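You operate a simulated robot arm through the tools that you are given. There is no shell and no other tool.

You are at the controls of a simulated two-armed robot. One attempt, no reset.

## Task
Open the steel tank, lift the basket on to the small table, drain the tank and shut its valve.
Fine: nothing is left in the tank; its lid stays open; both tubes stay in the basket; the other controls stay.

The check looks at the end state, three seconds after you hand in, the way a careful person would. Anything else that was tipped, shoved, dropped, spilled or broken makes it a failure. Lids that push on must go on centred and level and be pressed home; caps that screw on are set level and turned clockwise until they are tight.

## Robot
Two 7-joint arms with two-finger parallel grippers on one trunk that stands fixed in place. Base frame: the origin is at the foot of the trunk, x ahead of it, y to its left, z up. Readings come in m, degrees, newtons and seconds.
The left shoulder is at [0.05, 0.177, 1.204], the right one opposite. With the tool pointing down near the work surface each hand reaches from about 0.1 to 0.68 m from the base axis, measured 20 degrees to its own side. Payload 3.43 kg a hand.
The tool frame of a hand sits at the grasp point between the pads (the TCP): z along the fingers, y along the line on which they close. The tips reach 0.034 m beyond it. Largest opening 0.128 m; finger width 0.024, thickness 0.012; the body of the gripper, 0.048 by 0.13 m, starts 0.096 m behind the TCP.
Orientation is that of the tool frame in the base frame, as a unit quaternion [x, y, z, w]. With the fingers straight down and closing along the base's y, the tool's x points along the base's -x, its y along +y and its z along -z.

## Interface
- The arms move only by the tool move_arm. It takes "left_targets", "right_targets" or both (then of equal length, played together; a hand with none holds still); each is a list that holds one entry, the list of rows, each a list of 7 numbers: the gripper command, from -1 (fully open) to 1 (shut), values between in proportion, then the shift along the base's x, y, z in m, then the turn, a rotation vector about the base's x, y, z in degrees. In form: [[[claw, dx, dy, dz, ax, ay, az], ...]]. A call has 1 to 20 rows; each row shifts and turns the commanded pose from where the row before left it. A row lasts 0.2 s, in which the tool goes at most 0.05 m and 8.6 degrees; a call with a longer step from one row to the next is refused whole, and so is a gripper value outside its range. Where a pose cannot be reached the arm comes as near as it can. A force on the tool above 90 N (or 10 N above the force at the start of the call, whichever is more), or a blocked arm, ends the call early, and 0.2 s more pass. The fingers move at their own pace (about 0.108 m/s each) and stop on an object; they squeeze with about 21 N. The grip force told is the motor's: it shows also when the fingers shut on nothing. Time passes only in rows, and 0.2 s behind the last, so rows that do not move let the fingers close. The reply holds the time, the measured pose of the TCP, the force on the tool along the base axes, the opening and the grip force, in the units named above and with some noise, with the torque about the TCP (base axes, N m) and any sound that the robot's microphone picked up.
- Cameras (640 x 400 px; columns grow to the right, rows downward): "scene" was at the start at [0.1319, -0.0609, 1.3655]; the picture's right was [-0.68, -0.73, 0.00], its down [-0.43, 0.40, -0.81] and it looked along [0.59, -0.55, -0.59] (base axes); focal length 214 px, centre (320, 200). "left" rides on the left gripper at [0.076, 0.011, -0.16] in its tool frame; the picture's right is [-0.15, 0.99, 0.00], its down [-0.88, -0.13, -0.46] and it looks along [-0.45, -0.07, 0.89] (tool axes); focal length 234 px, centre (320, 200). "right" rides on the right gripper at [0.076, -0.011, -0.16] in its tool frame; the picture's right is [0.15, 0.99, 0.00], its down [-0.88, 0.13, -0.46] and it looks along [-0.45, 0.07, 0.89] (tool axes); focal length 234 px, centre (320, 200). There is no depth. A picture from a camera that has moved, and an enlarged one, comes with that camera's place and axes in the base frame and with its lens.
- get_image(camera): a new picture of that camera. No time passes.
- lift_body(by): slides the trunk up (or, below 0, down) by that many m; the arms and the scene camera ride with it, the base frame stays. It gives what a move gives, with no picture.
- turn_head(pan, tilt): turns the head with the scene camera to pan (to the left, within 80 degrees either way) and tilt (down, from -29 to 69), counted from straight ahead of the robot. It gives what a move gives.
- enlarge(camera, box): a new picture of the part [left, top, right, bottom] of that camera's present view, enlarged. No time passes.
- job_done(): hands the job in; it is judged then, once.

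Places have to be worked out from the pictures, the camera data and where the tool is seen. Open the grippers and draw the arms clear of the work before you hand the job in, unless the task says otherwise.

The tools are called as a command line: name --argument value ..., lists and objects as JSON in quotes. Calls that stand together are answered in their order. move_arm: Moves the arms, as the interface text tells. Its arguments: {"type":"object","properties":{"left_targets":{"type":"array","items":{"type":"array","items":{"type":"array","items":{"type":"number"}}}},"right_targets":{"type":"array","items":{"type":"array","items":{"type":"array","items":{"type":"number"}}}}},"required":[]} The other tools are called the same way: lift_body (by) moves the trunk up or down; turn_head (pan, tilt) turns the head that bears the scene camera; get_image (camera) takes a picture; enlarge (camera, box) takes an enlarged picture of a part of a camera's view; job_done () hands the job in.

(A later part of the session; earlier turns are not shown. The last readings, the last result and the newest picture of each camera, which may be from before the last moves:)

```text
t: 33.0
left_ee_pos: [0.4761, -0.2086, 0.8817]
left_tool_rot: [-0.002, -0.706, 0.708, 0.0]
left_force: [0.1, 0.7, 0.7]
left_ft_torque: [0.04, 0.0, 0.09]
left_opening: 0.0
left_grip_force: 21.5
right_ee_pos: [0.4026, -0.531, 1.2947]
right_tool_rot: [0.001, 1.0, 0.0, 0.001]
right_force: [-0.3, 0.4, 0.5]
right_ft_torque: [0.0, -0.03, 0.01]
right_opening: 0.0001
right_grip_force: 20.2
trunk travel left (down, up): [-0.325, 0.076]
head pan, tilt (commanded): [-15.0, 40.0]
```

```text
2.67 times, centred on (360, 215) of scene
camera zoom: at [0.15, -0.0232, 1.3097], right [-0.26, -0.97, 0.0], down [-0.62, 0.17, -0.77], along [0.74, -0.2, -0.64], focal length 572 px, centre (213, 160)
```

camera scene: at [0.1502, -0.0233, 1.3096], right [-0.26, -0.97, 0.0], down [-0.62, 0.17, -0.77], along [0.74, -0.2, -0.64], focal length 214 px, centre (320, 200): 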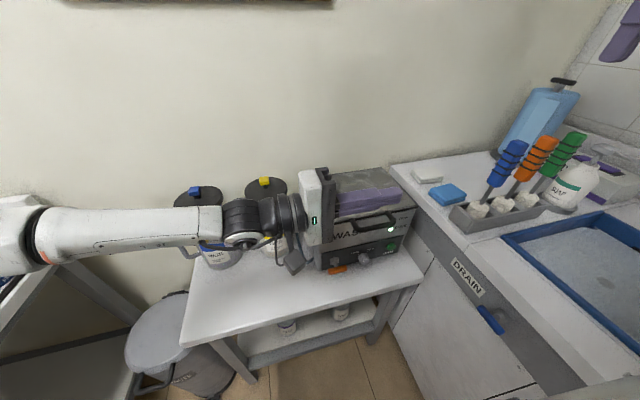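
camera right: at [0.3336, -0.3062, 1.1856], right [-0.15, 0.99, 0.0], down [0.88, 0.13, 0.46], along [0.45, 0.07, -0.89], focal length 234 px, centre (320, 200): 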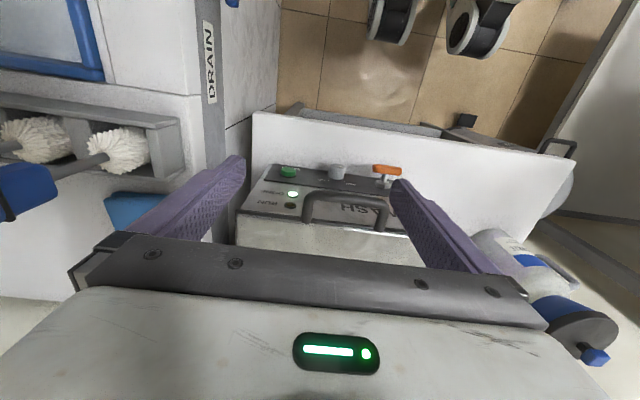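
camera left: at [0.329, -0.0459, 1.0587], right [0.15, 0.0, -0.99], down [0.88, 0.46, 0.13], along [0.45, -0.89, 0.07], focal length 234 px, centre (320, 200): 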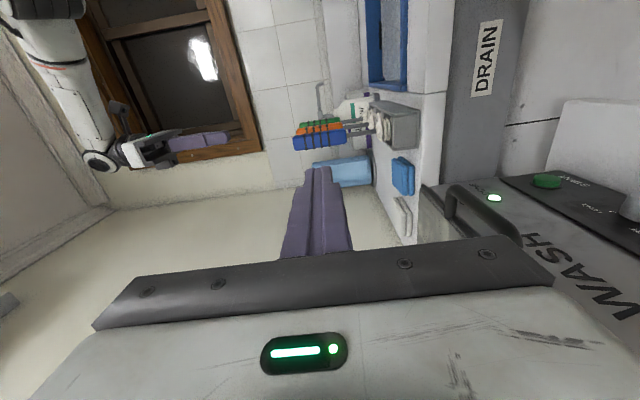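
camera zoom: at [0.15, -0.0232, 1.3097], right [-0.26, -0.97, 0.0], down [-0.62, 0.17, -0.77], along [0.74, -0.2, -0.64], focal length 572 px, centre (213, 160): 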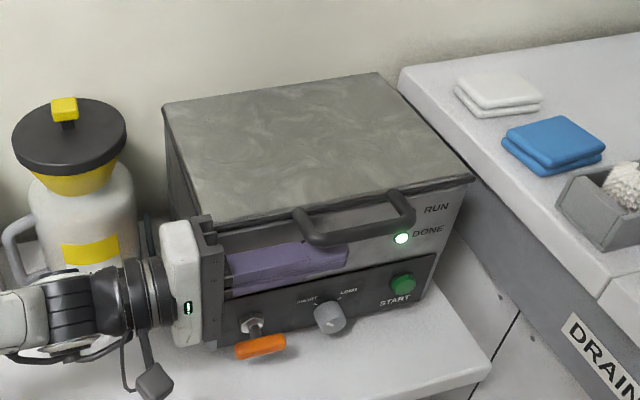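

The fingers are under the handle's left leg and bar. I lift slowly along the hinge arc for the first ~20° and watch the force.

move_arm --left_targets '[[[1, 0, 0, 0.012, 0, 0, 0], [1, 0, 0, 0.012, 0, 0, 0], [1, 0.001, 0, 0.015, 0, 0, 0], [1, 0.002, 0, 0.018, 0, 0, 0], [1, 0.003, 0, 0.02, 0, 0, 0], [1, 0.003, 0, 0.02, 0, 0, 0]]]'

get_image --camera "scene"

```text
t: 34.4
left_ee_pos: [0.4795, -0.209, 0.9723]
left_tool_rot: [-0.003, 0.708, -0.707, -0.005]
left_force: [-19.1, 17.3, -20.8]
left_ft_torque: [-2.08, 2.32, 2.61]
left_opening: 0.0
left_grip_force: 20.9
right_ee_pos: [0.4016, -0.5284, 1.2948]
right_tool_rot: [0.001, 1.0, -0.002, 0.002]
right_force: [-0.1, -1.5, 0.0]
right_ft_torque: [0.01, -0.02, -0.04]
right_opening: 0.0001
right_grip_force: 20.7
trunk travel left (down, up): [-0.325, 0.076]
head pan, tilt (commanded): [-15.0, 40.0]
```

```text
taken
camera scene: at [0.1498, -0.0217, 1.3093], right [-0.26, -0.97, 0.0], down [-0.62, 0.17, -0.77], along [0.74, -0.2, -0.64], focal length 214 px, centre (320, 200)
```

scene: 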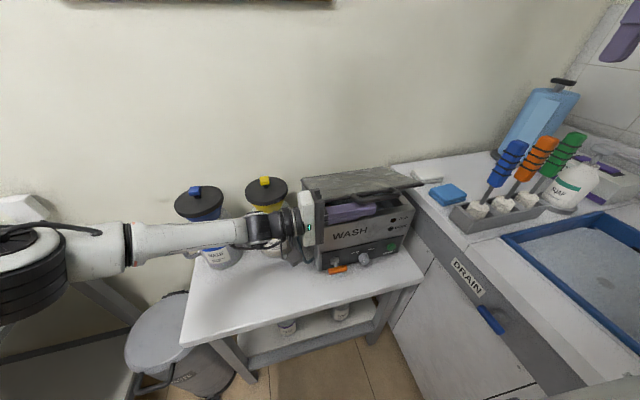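

The lid is lifting (≈20°). There is a sideways force of 17 N, perhaps the gripper body touching the lid's left edge; I look closer.

enlarge --camera "scene" --box '[270, 140, 430, 290]'

get_image --camera "left"

```text
2.67 times, centred on (350, 215) of scene
camera zoom: at [0.1498, -0.0217, 1.3093], right [-0.26, -0.97, 0.0], down [-0.62, 0.17, -0.77], along [0.74, -0.2, -0.64], focal length 572 px, centre (240, 160)
```

zoom: 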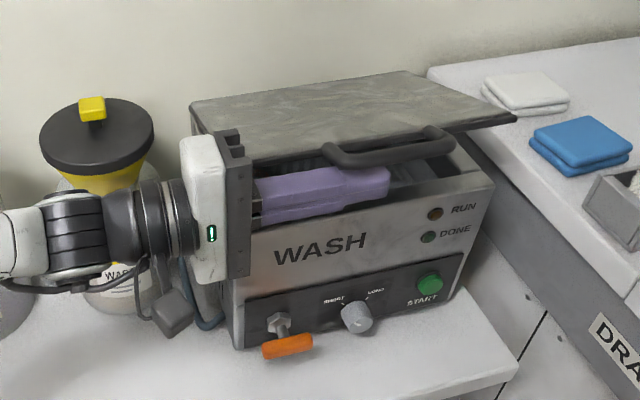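

```text
taken
camera left: at [0.4049, -0.0507, 0.9621], right [0.14, 0.0, -0.99], down [0.88, 0.45, 0.12], along [0.45, -0.89, 0.06], focal length 234 px, centre (320, 200)
```

left: 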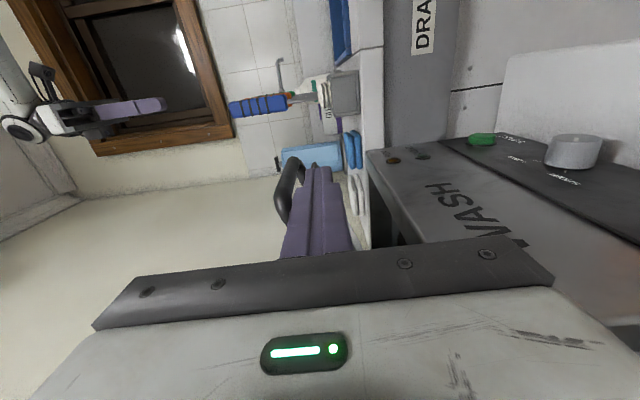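

The lid's left edge is near the gripper body. I shift 1.2 cm to the left while continuing the arc toward ~40°.

move_arm --left_targets '[[[1, 0.003, 0.006, 0.008, 0, 0, 0], [1, 0.005, 0.006, 0.016, 0, 0, 0], [1, 0.007, 0.002, 0.017, 0, 0, 0], [1, 0.009, 0, 0.016, 0, 0, 0], [1, 0.01, 0, 0.015, 0, 0, 0]]]'

enlarge --camera "scene" --box '[270, 100, 430, 250]'

```text
t: 35.6
left_ee_pos: [0.5179, -0.1974, 1.0517]
left_tool_rot: [-0.002, -0.705, 0.709, 0.0]
left_force: [0.5, 0.0, -0.5]
left_ft_torque: [0.0, 0.02, -0.02]
left_opening: 0.0
left_grip_force: 21.2
right_ee_pos: [0.4023, -0.5322, 1.295]
right_tool_rot: [0.001, 1.0, 0.0, 0.002]
right_force: [0.4, 0.4, 0.2]
right_ft_torque: [0.01, -0.01, -0.01]
right_opening: 0.0
right_grip_force: 21.3
trunk travel left (down, up): [-0.325, 0.076]
head pan, tilt (commanded): [-15.0, 40.0]
```

```text
2.67 times, centred on (350, 175) of scene
camera zoom: at [0.1501, -0.0233, 1.3096], right [-0.26, -0.97, 0.0], down [-0.62, 0.17, -0.77], along [0.74, -0.2, -0.64], focal length 572 px, centre (240, 267)
```

zoom: 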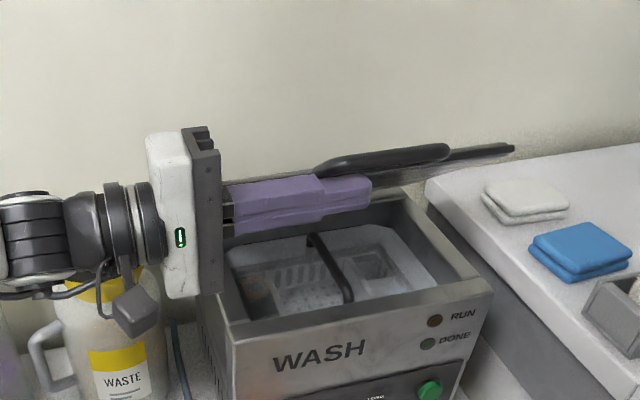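

The lid is at about 40° with almost no load on the hand (the hinge seems to hold). I continue the arc, yawing the hand to point more forward to keep it in reach.

move_arm --left_targets '[[[1, 0.011, 0, 0.014, 0, 0, 6], [1, 0.012, 0, 0.013, 0, 0, 6], [1, 0.013, 0, 0.012, 0, 0, 6], [1, 0.013, 0, 0.01, 0, 0, 6], [1, 0.013, 0, 0.009, 0, 0, 6]]]'

get_image --camera "scene"

```text
t: 36.8
left_ee_pos: [0.5779, -0.1954, 1.1087]
left_tool_rot: [0.182, -0.683, 0.684, -0.184]
left_force: [-1.0, -3.5, -0.8]
left_ft_torque: [0.11, -0.01, -0.19]
left_opening: 0.0004
left_grip_force: 21.2
right_ee_pos: [0.4026, -0.531, 1.2953]
right_tool_rot: [0.001, 1.0, -0.001, 0.002]
right_force: [0.2, -0.6, 0.0]
right_ft_torque: [-0.01, -0.02, 0.04]
right_opening: 0.0003
right_grip_force: 20.8
trunk travel left (down, up): [-0.325, 0.076]
head pan, tilt (commanded): [-15.0, 40.0]
```

```text
taken
camera scene: at [0.1499, -0.0239, 1.3097], right [-0.26, -0.97, 0.0], down [-0.62, 0.17, -0.77], along [0.74, -0.2, -0.64], focal length 214 px, centre (320, 200)
```

scene: 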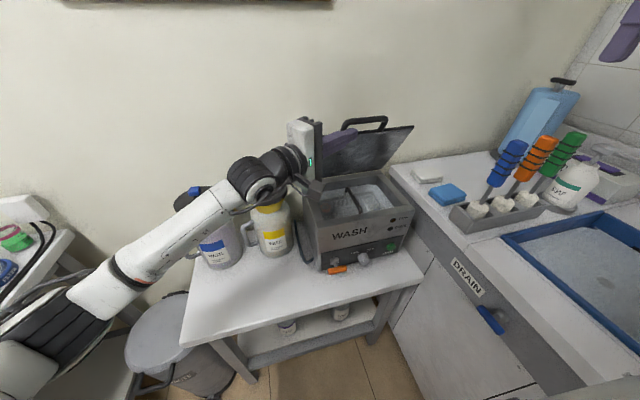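

The lid is near 60°. I continue pushing back along the arc to ~75–80°.

move_arm --left_targets '[[[1, 0.012, 0, 0.008, 0, 0, 5], [1, 0.012, 0, 0.007, 0, 0, 5], [1, 0.012, 0, 0.006, 0, 0, 5], [1, 0.012, 0, 0.005, 0, 0, 0], [1, 0.012, 0, 0.004, 0, 0, 0]]]'

get_image --camera "scene"

get_image --camera "left"

```text
t: 38.0
left_ee_pos: [0.6395, -0.1972, 1.1368]
left_tool_rot: [-0.27, 0.654, -0.653, 0.271]
left_force: [-0.4, -8.0, -2.7]
left_ft_torque: [0.11, 0.04, -0.23]
left_opening: 0.0
left_grip_force: 20.9
right_ee_pos: [0.4016, -0.5332, 1.2933]
right_tool_rot: [0.001, 1.0, 0.0, 0.001]
right_force: [0.1, 0.5, -0.2]
right_ft_torque: [0.0, 0.0, 0.04]
right_opening: 0.0001
right_grip_force: 21.4
trunk travel left (down, up): [-0.325, 0.076]
head pan, tilt (commanded): [-15.0, 40.0]
```

```text
taken
camera scene: at [0.1503, -0.0247, 1.3095], right [-0.26, -0.97, 0.0], down [-0.62, 0.17, -0.77], along [0.74, -0.2, -0.64], focal length 214 px, centre (320, 200)
```

scene: 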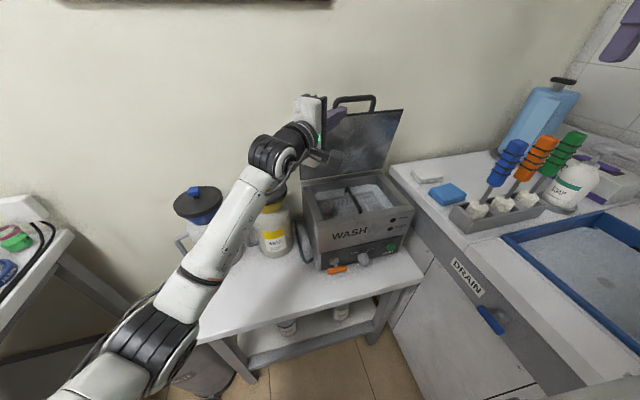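

```text
taken
camera left: at [0.4729, -0.1391, 1.1256], right [0.11, 0.11, -0.99], down [0.3, 0.94, 0.13], along [0.95, -0.31, 0.07], focal length 234 px, centre (320, 200)
```

left: 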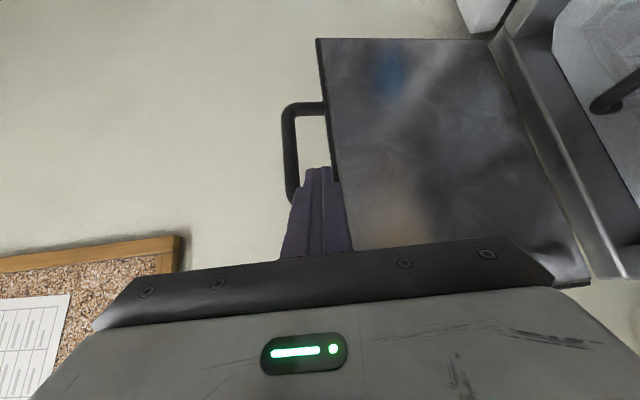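

The lid is around 75° and the finger is at its top edge near the handle gap. I lower the finger 3 cm onto the inner face and keep pushing back.

move_arm --left_targets '[[[1, 0, 0, -0.015, 0, 0, 0], [1, 0, 0, -0.02, 0, 0, 0], [1, 0.012, 0, 0, 0, 0, 0], [1, 0.012, 0, 0, 0, 0, 0], [1, 0.012, 0, 0, 0, 0, 0], [1, 0.012, 0, 0, 0, 0, 0]]]'

get_image --camera "scene"

get_image --camera "left"

```text
t: 39.4
left_ee_pos: [0.679, -0.1959, 1.1345]
left_tool_rot: [0.254, -0.636, 0.673, -0.28]
left_force: [-1.4, -0.5, 52.2]
left_ft_torque: [-0.58, -1.38, -0.02]
left_opening: 0.0
left_grip_force: 21.3
right_ee_pos: [0.396, -0.529, 1.298]
right_tool_rot: [0.001, 1.0, -0.002, 0.005]
right_force: [-0.1, 0.0, 0.6]
right_ft_torque: [-0.01, 0.04, -0.01]
right_opening: 0.0
right_grip_force: 21.0
trunk travel left (down, up): [-0.325, 0.076]
head pan, tilt (commanded): [-15.0, 40.0]
```

```text
taken
camera scene: at [0.1437, -0.0215, 1.3108], right [-0.26, -0.97, 0.0], down [-0.62, 0.17, -0.77], along [0.74, -0.2, -0.64], focal length 214 px, centre (320, 200)
```

scene: 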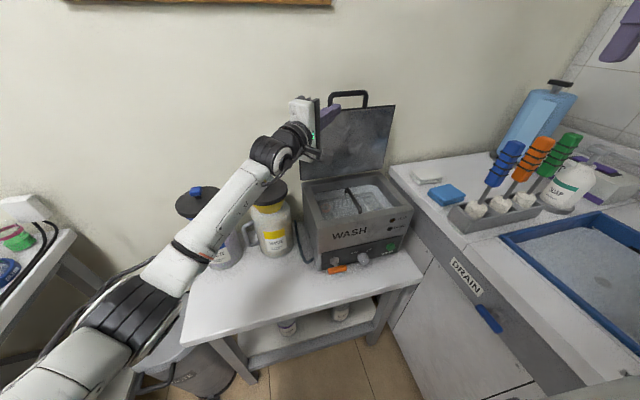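

```text
taken
camera left: at [0.5136, -0.1355, 1.112], right [0.16, 0.07, -0.99], down [0.31, 0.95, 0.11], along [0.94, -0.32, 0.13], focal length 234 px, centre (320, 200)
```

left: 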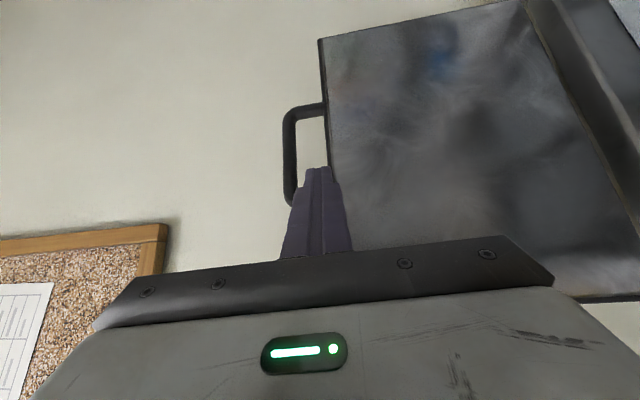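

The finger is pressing down on the lid's top edge (52 N). I lift off, back away, and then come in lower against the inner face.

move_arm --left_targets '[[[1, 0, 0, 0.02, 0, 0, 0], [1, 0, 0, 0.02, 0, 0, 0], [1, -0.02, 0, 0, 0, 0, 0], [1, -0.03, 0, 0, 0, 0, 0], [1, -0.02, 0, 0, 0, 0, 0], [1, 0, 0, 0, 0, 0, 0]]]'

get_image --camera "scene"

get_image --camera "left"

```text
t: 40.8
left_ee_pos: [0.6153, -0.1906, 1.1433]
left_tool_rot: [0.269, -0.653, 0.654, -0.272]
left_force: [0.1, -0.5, 0.1]
left_ft_torque: [0.0, -0.05, -0.02]
left_opening: 0.0001
left_grip_force: 20.4
right_ee_pos: [0.4012, -0.531, 1.2942]
right_tool_rot: [0.0, 1.0, -0.001, 0.002]
right_force: [-1.1, 0.2, 0.7]
right_ft_torque: [-0.02, 0.02, -0.03]
right_opening: 0.0
right_grip_force: 21.3
trunk travel left (down, up): [-0.325, 0.076]
head pan, tilt (commanded): [-15.0, 40.0]
```

```text
taken
camera scene: at [0.1501, -0.0231, 1.3096], right [-0.26, -0.97, 0.0], down [-0.62, 0.17, -0.77], along [0.74, -0.2, -0.64], focal length 214 px, centre (320, 200)
```

scene: 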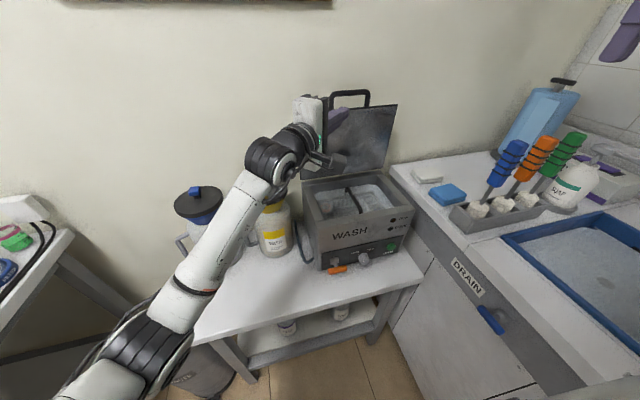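

```text
taken
camera left: at [0.4499, -0.1334, 1.131], right [0.11, 0.1, -0.99], down [0.3, 0.94, 0.13], along [0.95, -0.31, 0.07], focal length 234 px, centre (320, 200)
```

left: 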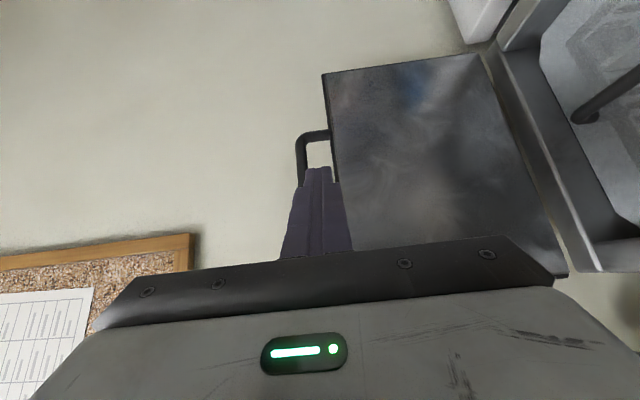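

The lid stays at about 80° on its own. I now lower the finger to z≈1.08 and push the inner face further back past vertical.

move_arm --left_targets '[[[1, 0, 0, -0.03, 0, 0, 0], [1, 0, 0, -0.03, 0, 0, 0], [1, 0.015, 0, 0, 0, 0, 0], [1, 0.015, 0, 0, 0, 0, 0], [1, 0.015, 0, 0, 0, 0, 0], [1, 0.015, 0, 0, 0, 0, 0]]]'

get_image --camera "scene"

get_image --camera "left"

```text
t: 42.2
left_ee_pos: [0.6743, -0.1969, 1.0842]
left_tool_rot: [0.269, -0.653, 0.654, -0.271]
left_force: [0.4, -0.2, 0.3]
left_ft_torque: [0.02, 0.02, -0.01]
left_opening: 0.0002
left_grip_force: 21.0
right_ee_pos: [0.402, -0.5306, 1.2944]
right_tool_rot: [0.0, 1.0, -0.001, 0.002]
right_force: [0.1, -0.2, -0.2]
right_ft_torque: [0.0, 0.01, -0.02]
right_opening: 0.0
right_grip_force: 21.4
trunk travel left (down, up): [-0.325, 0.076]
head pan, tilt (commanded): [-15.0, 40.0]
```

```text
taken
camera scene: at [0.1501, -0.0233, 1.3096], right [-0.26, -0.97, 0.0], down [-0.62, 0.17, -0.77], along [0.74, -0.2, -0.64], focal length 214 px, centre (320, 200)
```

scene: 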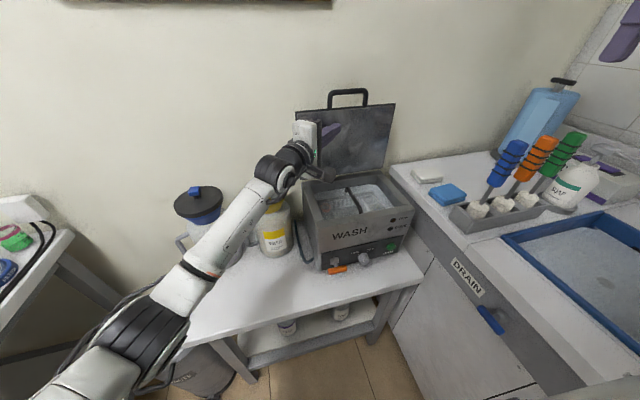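

```text
taken
camera left: at [0.5088, -0.1382, 1.0717], right [0.11, 0.1, -0.99], down [0.3, 0.94, 0.13], along [0.95, -0.31, 0.07], focal length 234 px, centre (320, 200)
```

left: 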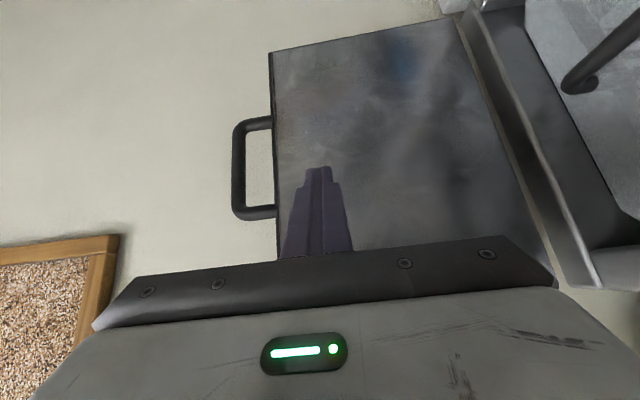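

No contact yet with the finger now squarely before the inner face. I push further back in small steps.

move_arm --left_targets '[[[1, 0.012, 0, 0, 0, 0, 0], [1, 0.012, 0, 0, 0, 0, 0], [1, 0.012, 0, 0, 0, 0, 0]]]'

get_image --camera "scene"

get_image --camera "left"

```text
t: 42.9
left_ee_pos: [0.6912, -0.1983, 1.0839]
left_tool_rot: [0.264, -0.654, 0.658, -0.264]
left_force: [-47.8, 28.3, 3.7]
left_ft_torque: [0.22, 0.35, 0.49]
left_opening: 0.0002
left_grip_force: 21.4
right_ee_pos: [0.3951, -0.5257, 1.3002]
right_tool_rot: [-0.001, 1.0, -0.003, 0.004]
right_force: [0.0, 0.0, 0.2]
right_ft_torque: [-0.06, 0.02, 0.0]
right_opening: 0.0002
right_grip_force: 21.1
trunk travel left (down, up): [-0.325, 0.076]
head pan, tilt (commanded): [-15.0, 40.0]
stopped in row 3 (left hand): the force on the tool passed its limit at 111 N (the readings are from after the stop); the commanded pose is now the measured one
```

```text
taken
camera scene: at [0.1425, -0.0176, 1.311], right [-0.26, -0.97, 0.0], down [-0.62, 0.16, -0.77], along [0.74, -0.2, -0.64], focal length 214 px, centre (320, 200)
```

scene: 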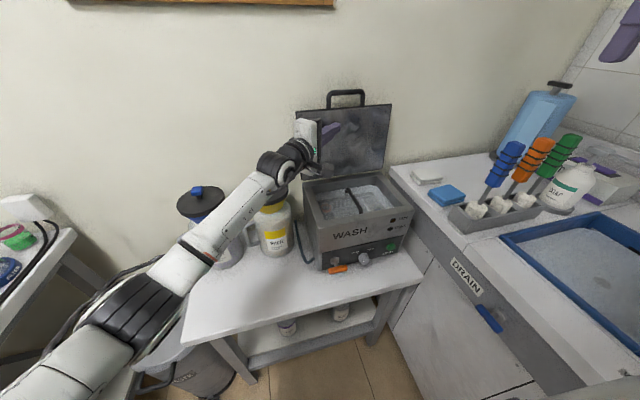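

```text
taken
camera left: at [0.5251, -0.1378, 1.0718], right [0.11, 0.1, -0.99], down [0.32, 0.94, 0.13], along [0.94, -0.33, 0.07], focal length 234 px, centre (320, 200)
```

left: 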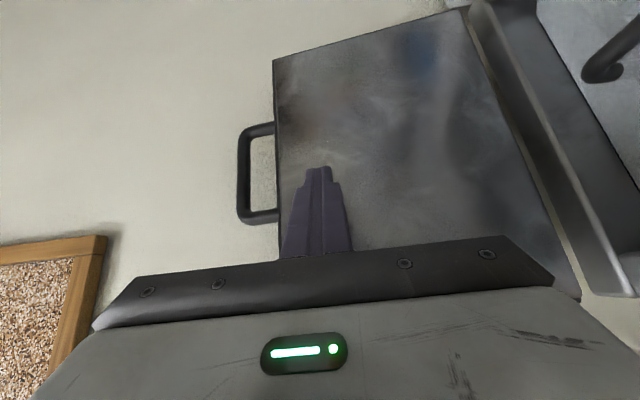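

The lid has hit its end stop (111 N), so it is fully open. I back off at once and check that the lid stays and the tank has not moved.

move_arm --left_targets '[[[1, -0.025, 0, 0, 0, 0, 0], [1, -0.035, 0.01, 0, 0, 0, 0], [1, -0.035, 0.01, 0, 0, 0, 0], [1, 0, 0, 0, 0, 0, 0]]]'

get_image --camera "scene"

enlarge --camera "scene" --box '[280, 80, 440, 290]'

```text
t: 43.9
left_ee_pos: [0.6027, -0.1797, 1.0761]
left_tool_rot: [-0.268, 0.659, -0.651, 0.264]
left_force: [0.9, 0.2, -0.4]
left_ft_torque: [-0.01, -0.02, -0.02]
left_opening: 0.0
left_grip_force: 21.2
right_ee_pos: [0.402, -0.5304, 1.2932]
right_tool_rot: [0.002, 1.0, 0.0, 0.002]
right_force: [-0.1, -0.1, -0.4]
right_ft_torque: [-0.01, 0.0, -0.01]
right_opening: 0.0002
right_grip_force: 21.0
trunk travel left (down, up): [-0.325, 0.076]
head pan, tilt (commanded): [-15.0, 40.0]
```

```text
taken
camera scene: at [0.1505, -0.0235, 1.3096], right [-0.26, -0.97, 0.0], down [-0.62, 0.17, -0.77], along [0.74, -0.2, -0.64], focal length 214 px, centre (320, 200)
```

scene: 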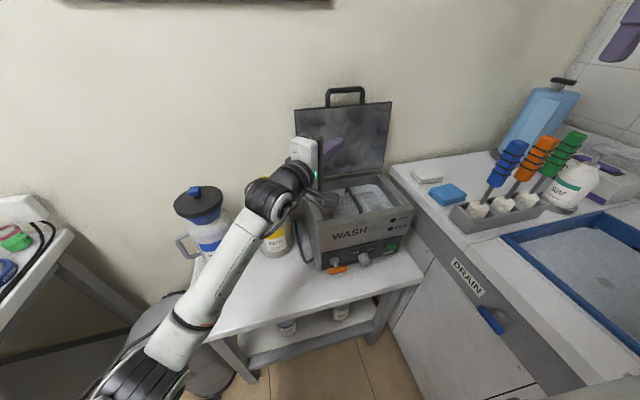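

```text
1.90 times, centred on (360, 185) of scene
camera zoom: at [0.1505, -0.0235, 1.3096], right [-0.26, -0.97, 0.0], down [-0.62, 0.17, -0.77], along [0.74, -0.2, -0.64], focal length 408 px, centre (244, 229)
```

zoom: 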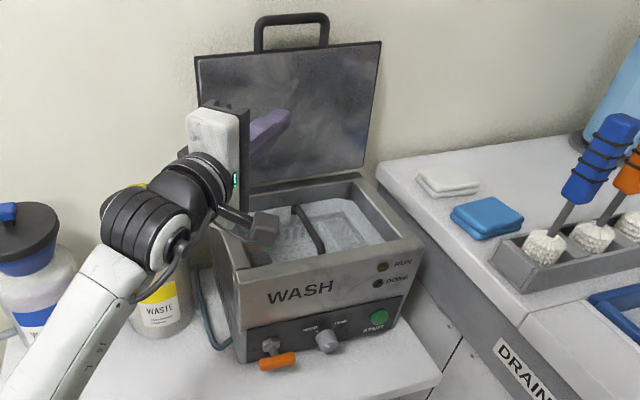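

The lid stays fully open and the tank is where it was. I retract the left hand back out over the front, reversing the reorientation, so I can see into the tank.

move_arm --left_targets '[[[1, -0.03, 0.008, 0.006, 0, 0, -8], [1, -0.03, 0.008, 0.006, 0, 0, -8], [1, -0.03, 0.008, 0.006, 0, 0, -8], [1, -0.03, 0.008, 0.006, 0, 0, -8], [1, -0.03, 0.008, 0.006, 0, 0, -8], [1, -0.01, 0.01, 0.01, 0, 0, -5], [1, 0, 0.01, 0.01, 8.2, 0, 0], [1, 0, 0.01, 0.01, 8.2, 0, 0], [1, 0, 0.015, 0.01, 8.2, 0, 0], [1, 0, 0.015, 0.01, 8.2, 0, 0], [1, 0, 0.02, 0.01, 8.2, 0, 0], [1, 0, 0.02, 0.01, 8.2, 0, 0]]]'

get_image --camera "scene"

```text
t: 46.5
left_ee_pos: [0.4428, -0.0401, 1.1745]
left_tool_rot: [0.001, 0.939, -0.343, -0.007]
left_force: [-0.7, 0.0, -0.3]
left_ft_torque: [-0.01, 0.0, -0.02]
left_opening: 0.0
left_grip_force: 20.6
right_ee_pos: [0.4021, -0.5308, 1.2943]
right_tool_rot: [0.001, 1.0, -0.001, 0.002]
right_force: [-0.7, -0.1, -0.1]
right_ft_torque: [-0.01, 0.0, -0.01]
right_opening: 0.0
right_grip_force: 21.2
trunk travel left (down, up): [-0.325, 0.076]
head pan, tilt (commanded): [-15.0, 40.0]
```

```text
taken
camera scene: at [0.1497, -0.0236, 1.3097], right [-0.26, -0.97, 0.0], down [-0.62, 0.17, -0.77], along [0.74, -0.2, -0.64], focal length 214 px, centre (320, 200)
```

scene: 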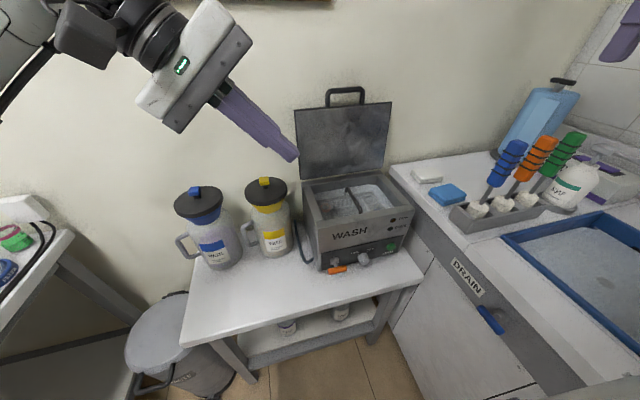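

The tank is now in clear view. I finish turning the left hand to tool-down and park it to the left, then enlarge the tank interior.

move_arm --left_targets '[[[1, -0.01, 0.04, 0.01, 8.2, 0, 0], [1, -0.01, 0.045, 0.01, 8.2, 0, 0], [1, -0.01, 0.045, 0.01, 8.2, 0, 0], [1, -0.01, 0.045, 0.01, 8.2, 0, 0], [1, -0.01, 0.045, 0.01, 7.5, 0, 0], [1, 0, 0.045, 0, 0, 0, 0], [1, 0, 0.045, 0, 0, 0, 0]]]'

enlarge --camera "scene" --box '[290, 150, 420, 280]'

```text
t: 48.1
left_ee_pos: [0.3941, 0.2696, 1.2271]
left_tool_rot: [0.001, 1.0, -0.001, -0.006]
left_force: [0.7, -0.5, 0.7]
left_ft_torque: [-0.04, -0.03, -0.01]
left_opening: 0.0
left_grip_force: 21.1
right_ee_pos: [0.4011, -0.5302, 1.2962]
right_tool_rot: [0.001, 1.0, -0.001, 0.001]
right_force: [0.5, -1.0, -1.4]
right_ft_torque: [-0.01, 0.01, -0.03]
right_opening: 0.0001
right_grip_force: 21.1
trunk travel left (down, up): [-0.325, 0.076]
head pan, tilt (commanded): [-15.0, 40.0]
```

```text
3.08 times, centred on (355, 215) of scene
camera zoom: at [0.1496, -0.023, 1.3098], right [-0.26, -0.97, 0.0], down [-0.62, 0.17, -0.77], along [0.74, -0.2, -0.64], focal length 660 px, centre (212, 154)
```

zoom: 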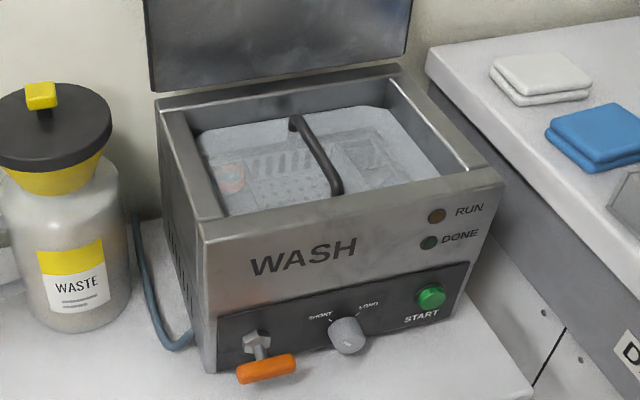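

I see a wire basket under water with a dark bail handle running front to back near the middle. I move the right hand (opening it) above the front of the tank to look straight in.

move_arm --right_targets '[[[-1, 0.008, 0.044, -0.007, 0, 0, 0], [-1, 0.008, 0.044, -0.007, 0, 0, 0], [-1, 0.008, 0.044, -0.007, 0, 0, 0], [-1, 0.008, 0.044, -0.007, 0, 0, 0], [-1, 0.008, 0.044, -0.007, 0, 0, 0], [-1, 0.008, 0.044, -0.007, 0, 0, 0], [-1, 0, 0, 0, 0, 0, 0]]]'

get_image --camera "right"

```text
t: 49.7
left_ee_pos: [0.3943, 0.2686, 1.2273]
left_tool_rot: [-0.001, 1.0, 0.0, -0.007]
left_force: [-0.8, -0.1, -0.1]
left_ft_torque: [0.02, -0.02, 0.01]
left_opening: 0.0001
left_grip_force: 21.1
right_ee_pos: [0.4481, -0.2646, 1.2536]
right_tool_rot: [0.001, 1.0, -0.001, 0.002]
right_force: [0.7, 0.0, 0.0]
right_ft_torque: [0.01, 0.01, -0.04]
right_opening: 0.1282
right_grip_force: 0.1
trunk travel left (down, up): [-0.325, 0.076]
head pan, tilt (commanded): [-15.0, 40.0]
```

```text
taken
camera right: at [0.3704, -0.2765, 1.4123], right [-0.14, 0.99, 0.0], down [0.88, 0.13, 0.46], along [0.45, 0.06, -0.89], focal length 234 px, centre (320, 200)
```

right: 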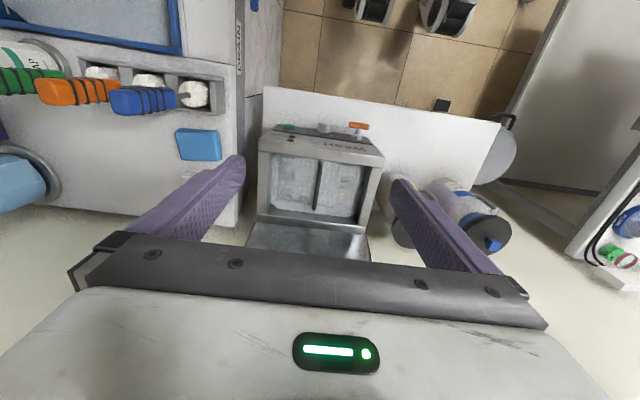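

enlarge --camera "right" --box '[240, 110, 400, 260]'

```text
2.67 times, centred on (320, 185) of right
camera zoom: at [0.3704, -0.2765, 1.4123], right [-0.14, 0.99, 0.0], down [0.88, 0.13, 0.46], along [0.45, 0.06, -0.89], focal length 624 px, centre (320, 240)
```

zoom: 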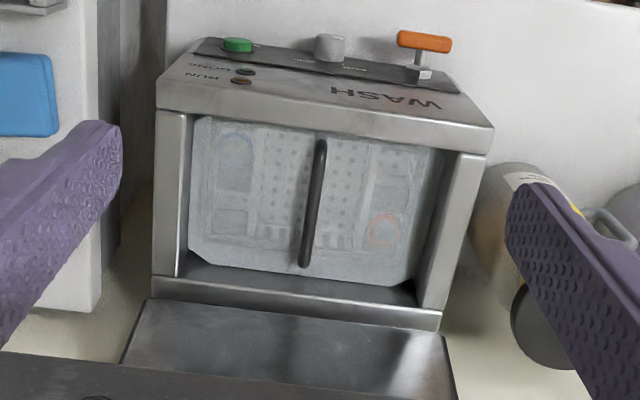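

The bail handle runs along x from ≈0.54 to 0.66 at y≈−0.253, z≈0.90, so I can grip it from above at its middle (0.60, −0.253). Before that I check the hose's course and the free table space with the left camera.

get_image --camera "left"

turn_head --pan 0 --tilt 50

get_image --camera "scene"

enlarge --camera "scene" --box '[210, 90, 430, 300]'

```text
taken
camera left: at [0.3208, 0.2774, 1.3878], right [0.14, 0.99, 0.0], down [0.89, -0.13, 0.44], along [0.44, -0.07, -0.9], focal length 234 px, centre (320, 200)
```

left: 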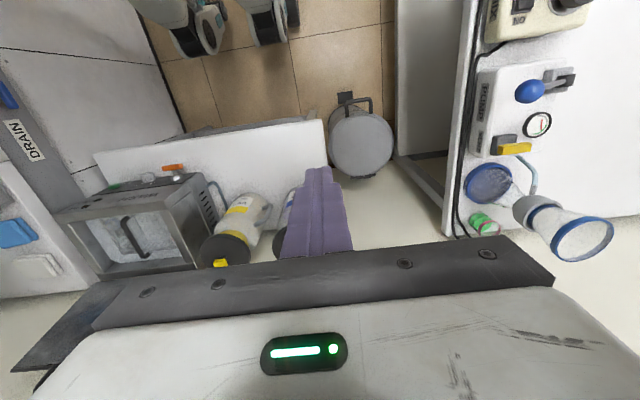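

```text
t: 50.5
left_ee_pos: [0.3948, 0.2701, 1.227]
left_tool_rot: [0.0, 1.0, 0.0, -0.006]
left_force: [-0.5, 0.2, -0.6]
left_ft_torque: [0.01, 0.01, 0.0]
left_opening: 0.0
left_grip_force: 21.2
right_ee_pos: [0.4493, -0.2655, 1.2538]
right_tool_rot: [0.0, 1.0, -0.001, 0.002]
right_force: [-0.2, -0.1, -0.2]
right_ft_torque: [0.02, 0.01, 0.04]
right_opening: 0.1281
right_grip_force: 0.2
trunk travel left (down, up): [-0.325, 0.076]
head pan, tilt (commanded): [0.0, 50.0]
```

```text
taken
camera scene: at [0.1448, -0.0014, 1.2955], right [0.0, -1.0, 0.0], down [-0.77, 0.0, -0.64], along [0.64, 0.0, -0.77], focal length 214 px, centre (320, 200)
```

scene: 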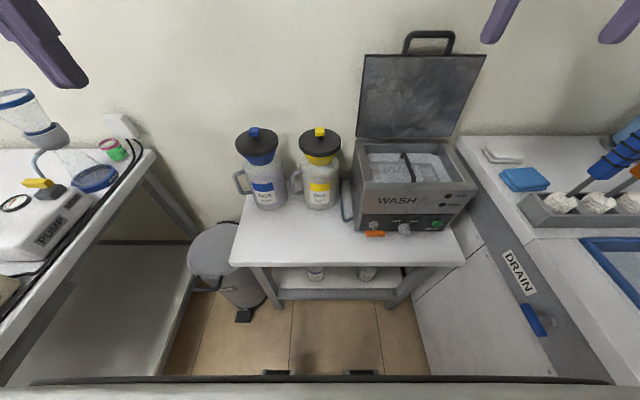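

```text
1.90 times, centred on (320, 195) of scene
camera zoom: at [0.1448, -0.0014, 1.2955], right [0.0, -1.0, 0.0], down [-0.77, 0.0, -0.64], along [0.64, 0.0, -0.77], focal length 408 px, centre (320, 210)
```

zoom: 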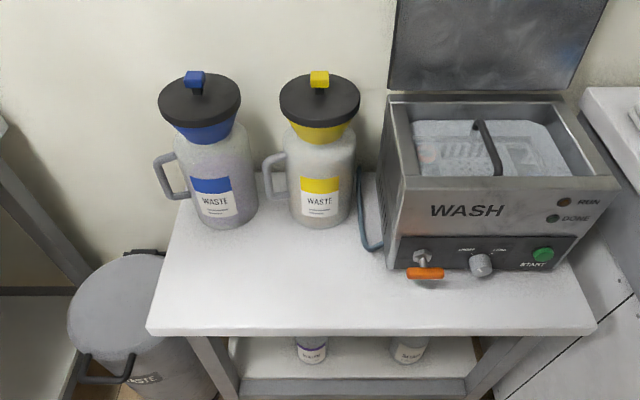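

Free table area is in front of the jugs (x≈0.43–0.60, y≈−0.08…0.26). I now take tight views of the T-handle from all three cameras to locate it precisely.

enlarge --camera "scene" --box '[345, 195, 425, 245]'

enlarge --camera "right" --box '[310, 100, 390, 150]'

enlarge --camera "left" --box '[120, 140, 220, 205]'

```text
8.00 times, centred on (385, 220) of scene
camera zoom: at [0.1448, -0.0014, 1.2955], right [0.0, -1.0, 0.0], down [-0.77, 0.0, -0.64], along [0.64, 0.0, -0.77], focal length 1716 px, centre (-200, 40)
```

zoom: 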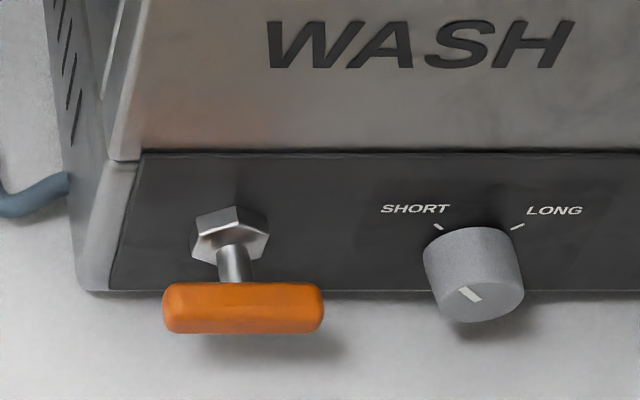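

```text
8.00 times, centred on (350, 125) of right
camera zoom: at [0.3707, -0.2768, 1.4123], right [-0.15, 0.99, 0.0], down [0.88, 0.13, 0.46], along [0.45, 0.07, -0.89], focal length 1873 px, centre (80, 800)
```

zoom: 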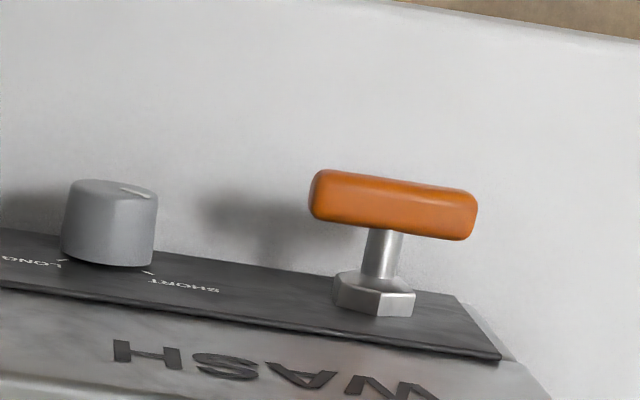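

```text
6.15 times, centred on (170, 172) of left
camera zoom: at [0.3211, 0.2775, 1.3877], right [0.14, 0.99, 0.0], down [0.89, -0.13, 0.44], along [0.44, -0.07, -0.9], focal length 1441 px, centre (1243, 369)
```

zoom: 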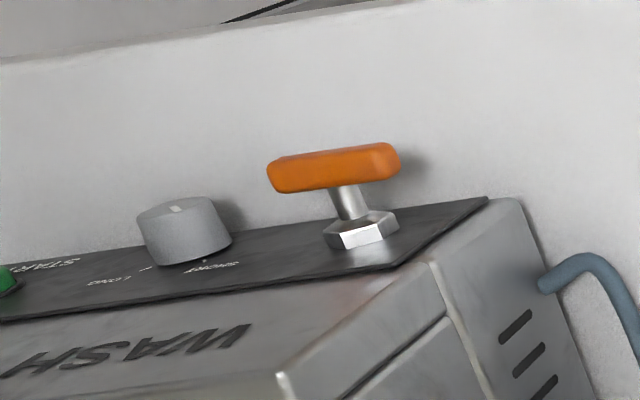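

The T-handle centre is at about (0.462, −0.158, 0.771), 5.6 cm long, axis along x, with the end at y≈−0.130 on the left. I park the right hand to the right and bring the closed left hand, tool down, above the T-handle's left end to open the drain.

move_arm --right_targets '[[[-1, -0.008, -0.044, 0.007, 0, 0, 0], [-1, -0.008, -0.044, 0.007, 0, 0, 0], [-1, -0.008, -0.044, 0.007, 0, 0, 0], [-1, -0.008, -0.044, 0.007, 0, 0, 0], [-1, -0.008, -0.044, 0.007, 0, 0, 0], [-1, -0.008, -0.04, 0.007, 0, 0, 0]]]'

move_arm --left_targets '[[[1, 0.008, -0.038, -0.02, 0, -0.7, 0], [1, 0.008, -0.038, -0.022, 0, 0, 0], [1, 0.008, -0.038, -0.022, 0, 0, 0], [1, 0.008, -0.038, -0.022, 0, 0, 0], [1, 0.008, -0.038, -0.022, 0, 0, 0], [1, 0.008, -0.038, -0.022, 0, 0, 0], [1, 0.008, -0.038, -0.022, 0, 0, 0], [1, 0.005, -0.038, -0.022, 0, 0, 0], [1, 0.003, -0.038, -0.022, 0, 0, 0]]]'

get_image --camera "scene"

```text
t: 51.9
left_ee_pos: [0.3953, 0.269, 1.2276]
left_tool_rot: [-0.001, 1.0, 0.0, -0.007]
left_force: [0.5, 0.3, -0.5]
left_ft_torque: [0.02, -0.03, -0.02]
left_opening: 0.0
left_grip_force: 20.9
right_ee_pos: [0.4, -0.5249, 1.2954]
right_tool_rot: [-0.001, 1.0, -0.001, 0.003]
right_force: [-1.2, 0.2, 0.1]
right_ft_torque: [0.0, -0.02, -0.02]
right_opening: 0.128
right_grip_force: 0.0
trunk travel left (down, up): [-0.325, 0.076]
head pan, tilt (commanded): [0.0, 50.0]
```

```text
t: 53.9
left_ee_pos: [0.454, -0.0721, 1.0271]
left_tool_rot: [-0.002, 1.0, 0.0, 0.0]
left_force: [-0.3, -0.7, -0.5]
left_ft_torque: [0.03, -0.03, 0.01]
left_opening: 0.0
left_grip_force: 20.7
right_ee_pos: [0.4004, -0.5242, 1.2958]
right_tool_rot: [0.001, 1.0, -0.001, 0.002]
right_force: [-0.1, -0.6, 0.1]
right_ft_torque: [0.04, 0.02, -0.02]
right_opening: 0.1282
right_grip_force: 0.1
trunk travel left (down, up): [-0.325, 0.076]
head pan, tilt (commanded): [0.0, 50.0]
```

```text
taken
camera scene: at [0.145, -0.0019, 1.2955], right [0.0, -1.0, 0.0], down [-0.77, 0.0, -0.64], along [0.64, 0.0, -0.77], focal length 214 px, centre (320, 200)
```

scene: 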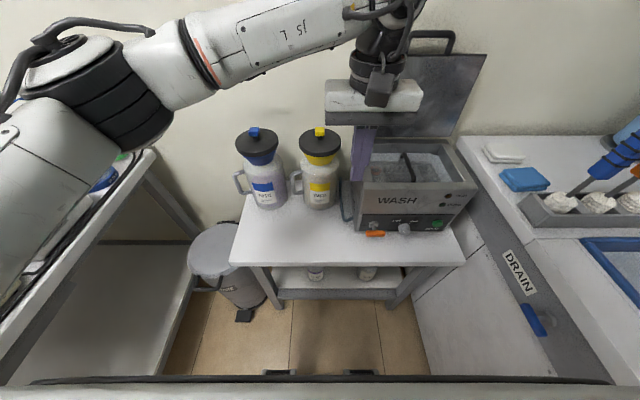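

The left hand approaches cleanly. I continue to just above the T-handle's left end (TCP z≈0.86, tips ≈0.826).

move_arm --left_targets '[[[1, 0.001, -0.012, -0.028, 0, 0, 0], [1, 0.001, -0.012, -0.028, 0, 0, 0], [1, 0.001, -0.012, -0.028, 0, 0, 0], [1, 0.001, -0.012, -0.028, 0, 0, 0], [1, 0.001, -0.01, -0.028, 0, 0, 0], [1, 0.001, 0, -0.027, 0, 0, 0], [1, 0, 0, 0, 0, 0, 0]]]'

enlarge --camera "scene" --box '[330, 150, 450, 250]'

enlarge --camera "left" --box '[220, 60, 420, 200]'

```text
t: 55.5
left_ee_pos: [0.4646, -0.1269, 0.8616]
left_tool_rot: [0.0, 1.0, 0.0, -0.001]
left_force: [0.0, -0.5, 0.4]
left_ft_torque: [0.0, 0.01, -0.03]
left_opening: 0.0001
left_grip_force: 21.3
right_ee_pos: [0.3996, -0.5241, 1.2946]
right_tool_rot: [0.001, 1.0, -0.001, 0.002]
right_force: [0.0, 0.4, 0.2]
right_ft_torque: [-0.04, -0.02, 0.03]
right_opening: 0.128
right_grip_force: 0.1
trunk travel left (down, up): [-0.325, 0.076]
head pan, tilt (commanded): [0.0, 50.0]
```

```text
4.00 times, centred on (390, 200) of scene
camera zoom: at [0.1448, -0.0013, 1.2955], right [0.0, -1.0, 0.0], down [-0.77, 0.0, -0.64], along [0.64, 0.0, -0.77], focal length 858 px, centre (40, 200)
```

zoom: 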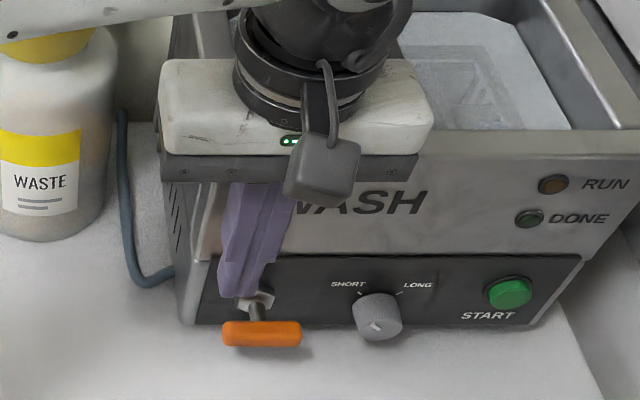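

```text
2.86 times, centred on (320, 130) of left
camera zoom: at [0.3888, -0.1182, 1.0203], right [0.14, 0.99, 0.0], down [0.88, -0.13, 0.45], along [0.45, -0.07, -0.89], focal length 669 px, centre (320, 400)
```

zoom: 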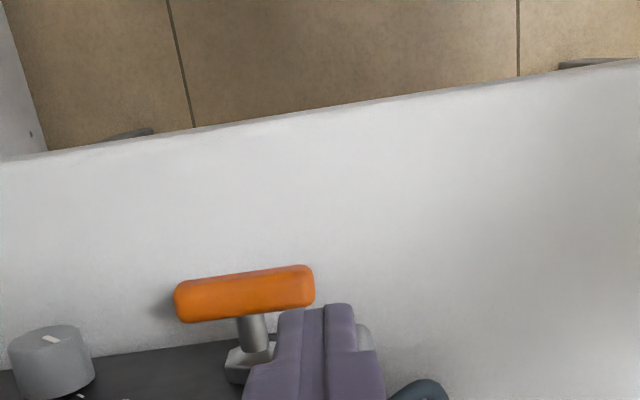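

The finger is aligned over the last centimetre of the T-handle's left end. I press down slowly to turn it.

move_arm --left_targets '[[[1, 0, -0.002, -0.02, 0, 0, 0], [1, 0, 0, -0.02, 0, 0, 0], [1, 0, 0, -0.01, 0, 0, 0], [1, 0, 0, -0.008, 0, 0, 0], [1, 0, 0, -0.006, 0, 0, 0]]]'

enlarge --camera "left" --box '[220, 60, 420, 200]'

enlarge --camera "scene" --box '[330, 170, 430, 250]'

```text
t: 56.7
left_ee_pos: [0.4665, -0.1325, 0.8092]
left_tool_rot: [-0.001, 1.0, -0.004, 0.01]
left_force: [0.9, 2.7, 66.1]
left_ft_torque: [0.74, -2.28, 0.08]
left_opening: 0.0001
left_grip_force: 21.3
right_ee_pos: [0.3953, -0.5223, 1.2997]
right_tool_rot: [0.001, 1.0, -0.002, 0.004]
right_force: [0.8, -1.2, -0.3]
right_ft_torque: [0.0, -0.03, 0.0]
right_opening: 0.1277
right_grip_force: 0.1
trunk travel left (down, up): [-0.325, 0.076]
head pan, tilt (commanded): [0.0, 50.0]
```

```text
2.86 times, centred on (320, 130) of left
camera zoom: at [0.3876, -0.1232, 0.967], right [0.14, 0.99, 0.0], down [0.87, -0.13, 0.47], along [0.47, -0.07, -0.88], focal length 669 px, centre (320, 400)
```

zoom: 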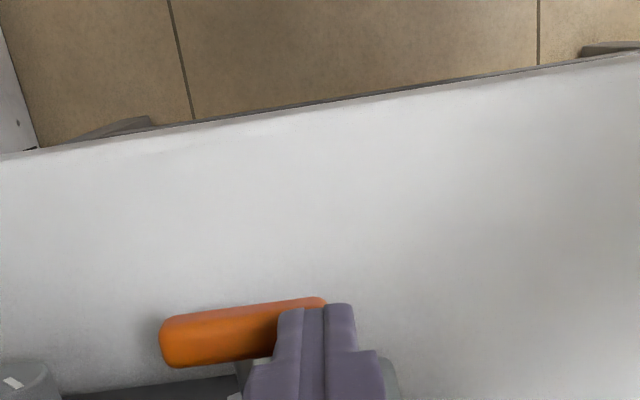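

```text
5.00 times, centred on (380, 210) of scene
camera zoom: at [0.1396, 0.0002, 1.2974], right [0.0, -1.0, 0.0], down [-0.76, 0.0, -0.65], along [0.65, 0.0, -0.76], focal length 1072 px, centre (20, 150)
```

zoom: 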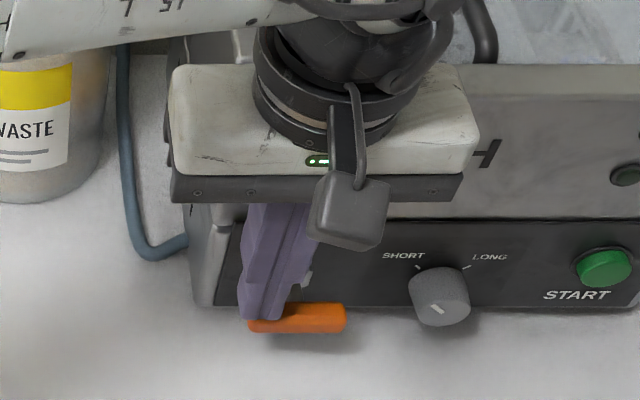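

The left end does not yield at 66 N, so it is most likely against its stop in that direction. I lift off and move to the right end of the T-handle (clear of the knob) to press there instead.

move_arm --left_targets '[[[1, 0, 0, 0.02, 0, 0, 0], [1, 0, 0, 0.025, 0, 0, 0], [1, 0, -0.02, 0, 0, 0, 0], [1, 0, -0.02, 0, 0, 0, 0], [1, 0, -0.02, 0, 0, 0, 0], [1, 0, 0, 0, 0, 0, 0]]]'

enlarge --camera "left" --box '[220, 60, 420, 200]'

enlarge --camera "scene" --box '[330, 170, 430, 250]'

```text
t: 58.3
left_ee_pos: [0.4845, -0.1382, 0.8431]
left_tool_rot: [-0.028, 1.0, 0.003, -0.001]
left_force: [-0.1, -0.4, 0.7]
left_ft_torque: [0.02, 0.01, -0.02]
left_opening: 0.0
left_grip_force: 21.1
left hand out of reach, approached as far as the arm can: row 4, 5
right_ee_pos: [0.4002, -0.5232, 1.2965]
right_tool_rot: [0.001, 1.0, -0.001, 0.001]
right_force: [0.4, 0.2, 0.6]
right_ft_torque: [0.0, 0.01, -0.05]
right_opening: 0.1278
right_grip_force: 0.0
trunk travel left (down, up): [-0.325, 0.076]
head pan, tilt (commanded): [0.0, 50.0]
stopped in row 6 (left hand): the arm was blocked; the commanded pose is now the measured one
```

```text
2.86 times, centred on (320, 130) of left
camera zoom: at [0.4087, -0.1334, 1.0023], right [0.09, 1.0, 0.0], down [0.89, -0.08, 0.45], along [0.45, -0.04, -0.89], focal length 669 px, centre (320, 400)
```

zoom: 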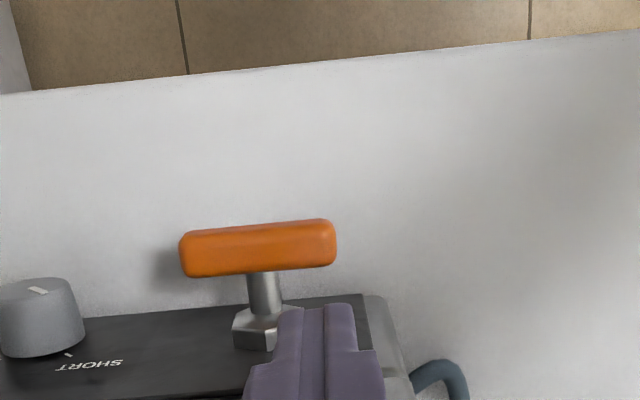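

```text
5.00 times, centred on (380, 210) of scene
camera zoom: at [0.1451, -0.0011, 1.2954], right [0.0, -1.0, 0.0], down [-0.77, 0.0, -0.64], along [0.64, 0.0, -0.77], focal length 1072 px, centre (20, 150)
```

zoom: 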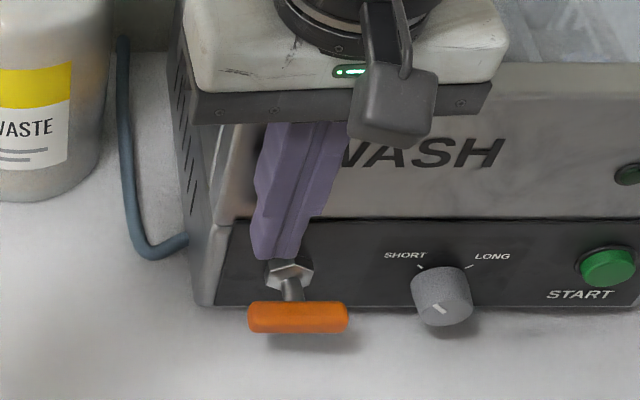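

The left arm runs out of reach to the right in this pose, so I will use the right hand for the valve. I raise and park the left hand on the left first.

move_arm --left_targets '[[[1, -0.01, 0.005, 0.03, 0, 0, 0], [1, -0.01, 0.01, 0.035, 0, 0, -1], [1, -0.005, 0.03, 0.035, 0, 0, -2], [1, 0, 0.04, 0.025, 0, 0, 0], [1, -0.005, 0.045, 0.02, 0, 0, 0], [1, -0.005, 0.045, 0.02, 0, 0, 0], [1, -0.01, 0.045, 0.02, 0, 0, 0], [1, -0.01, 0.045, 0.02, 0, 0, 0], [1, -0.01, 0.045, 0.02, 0, 0, 0], [1, -0.015, 0.045, 0.02, 0, 0, 0], [1, -0.015, 0.045, 0.02, 0, 0, 0], [1, -0.01, 0.04, 0.02, 0, 0, 0]]]'

```text
refused: row 7 steps farther than a row can; nothing moved
```

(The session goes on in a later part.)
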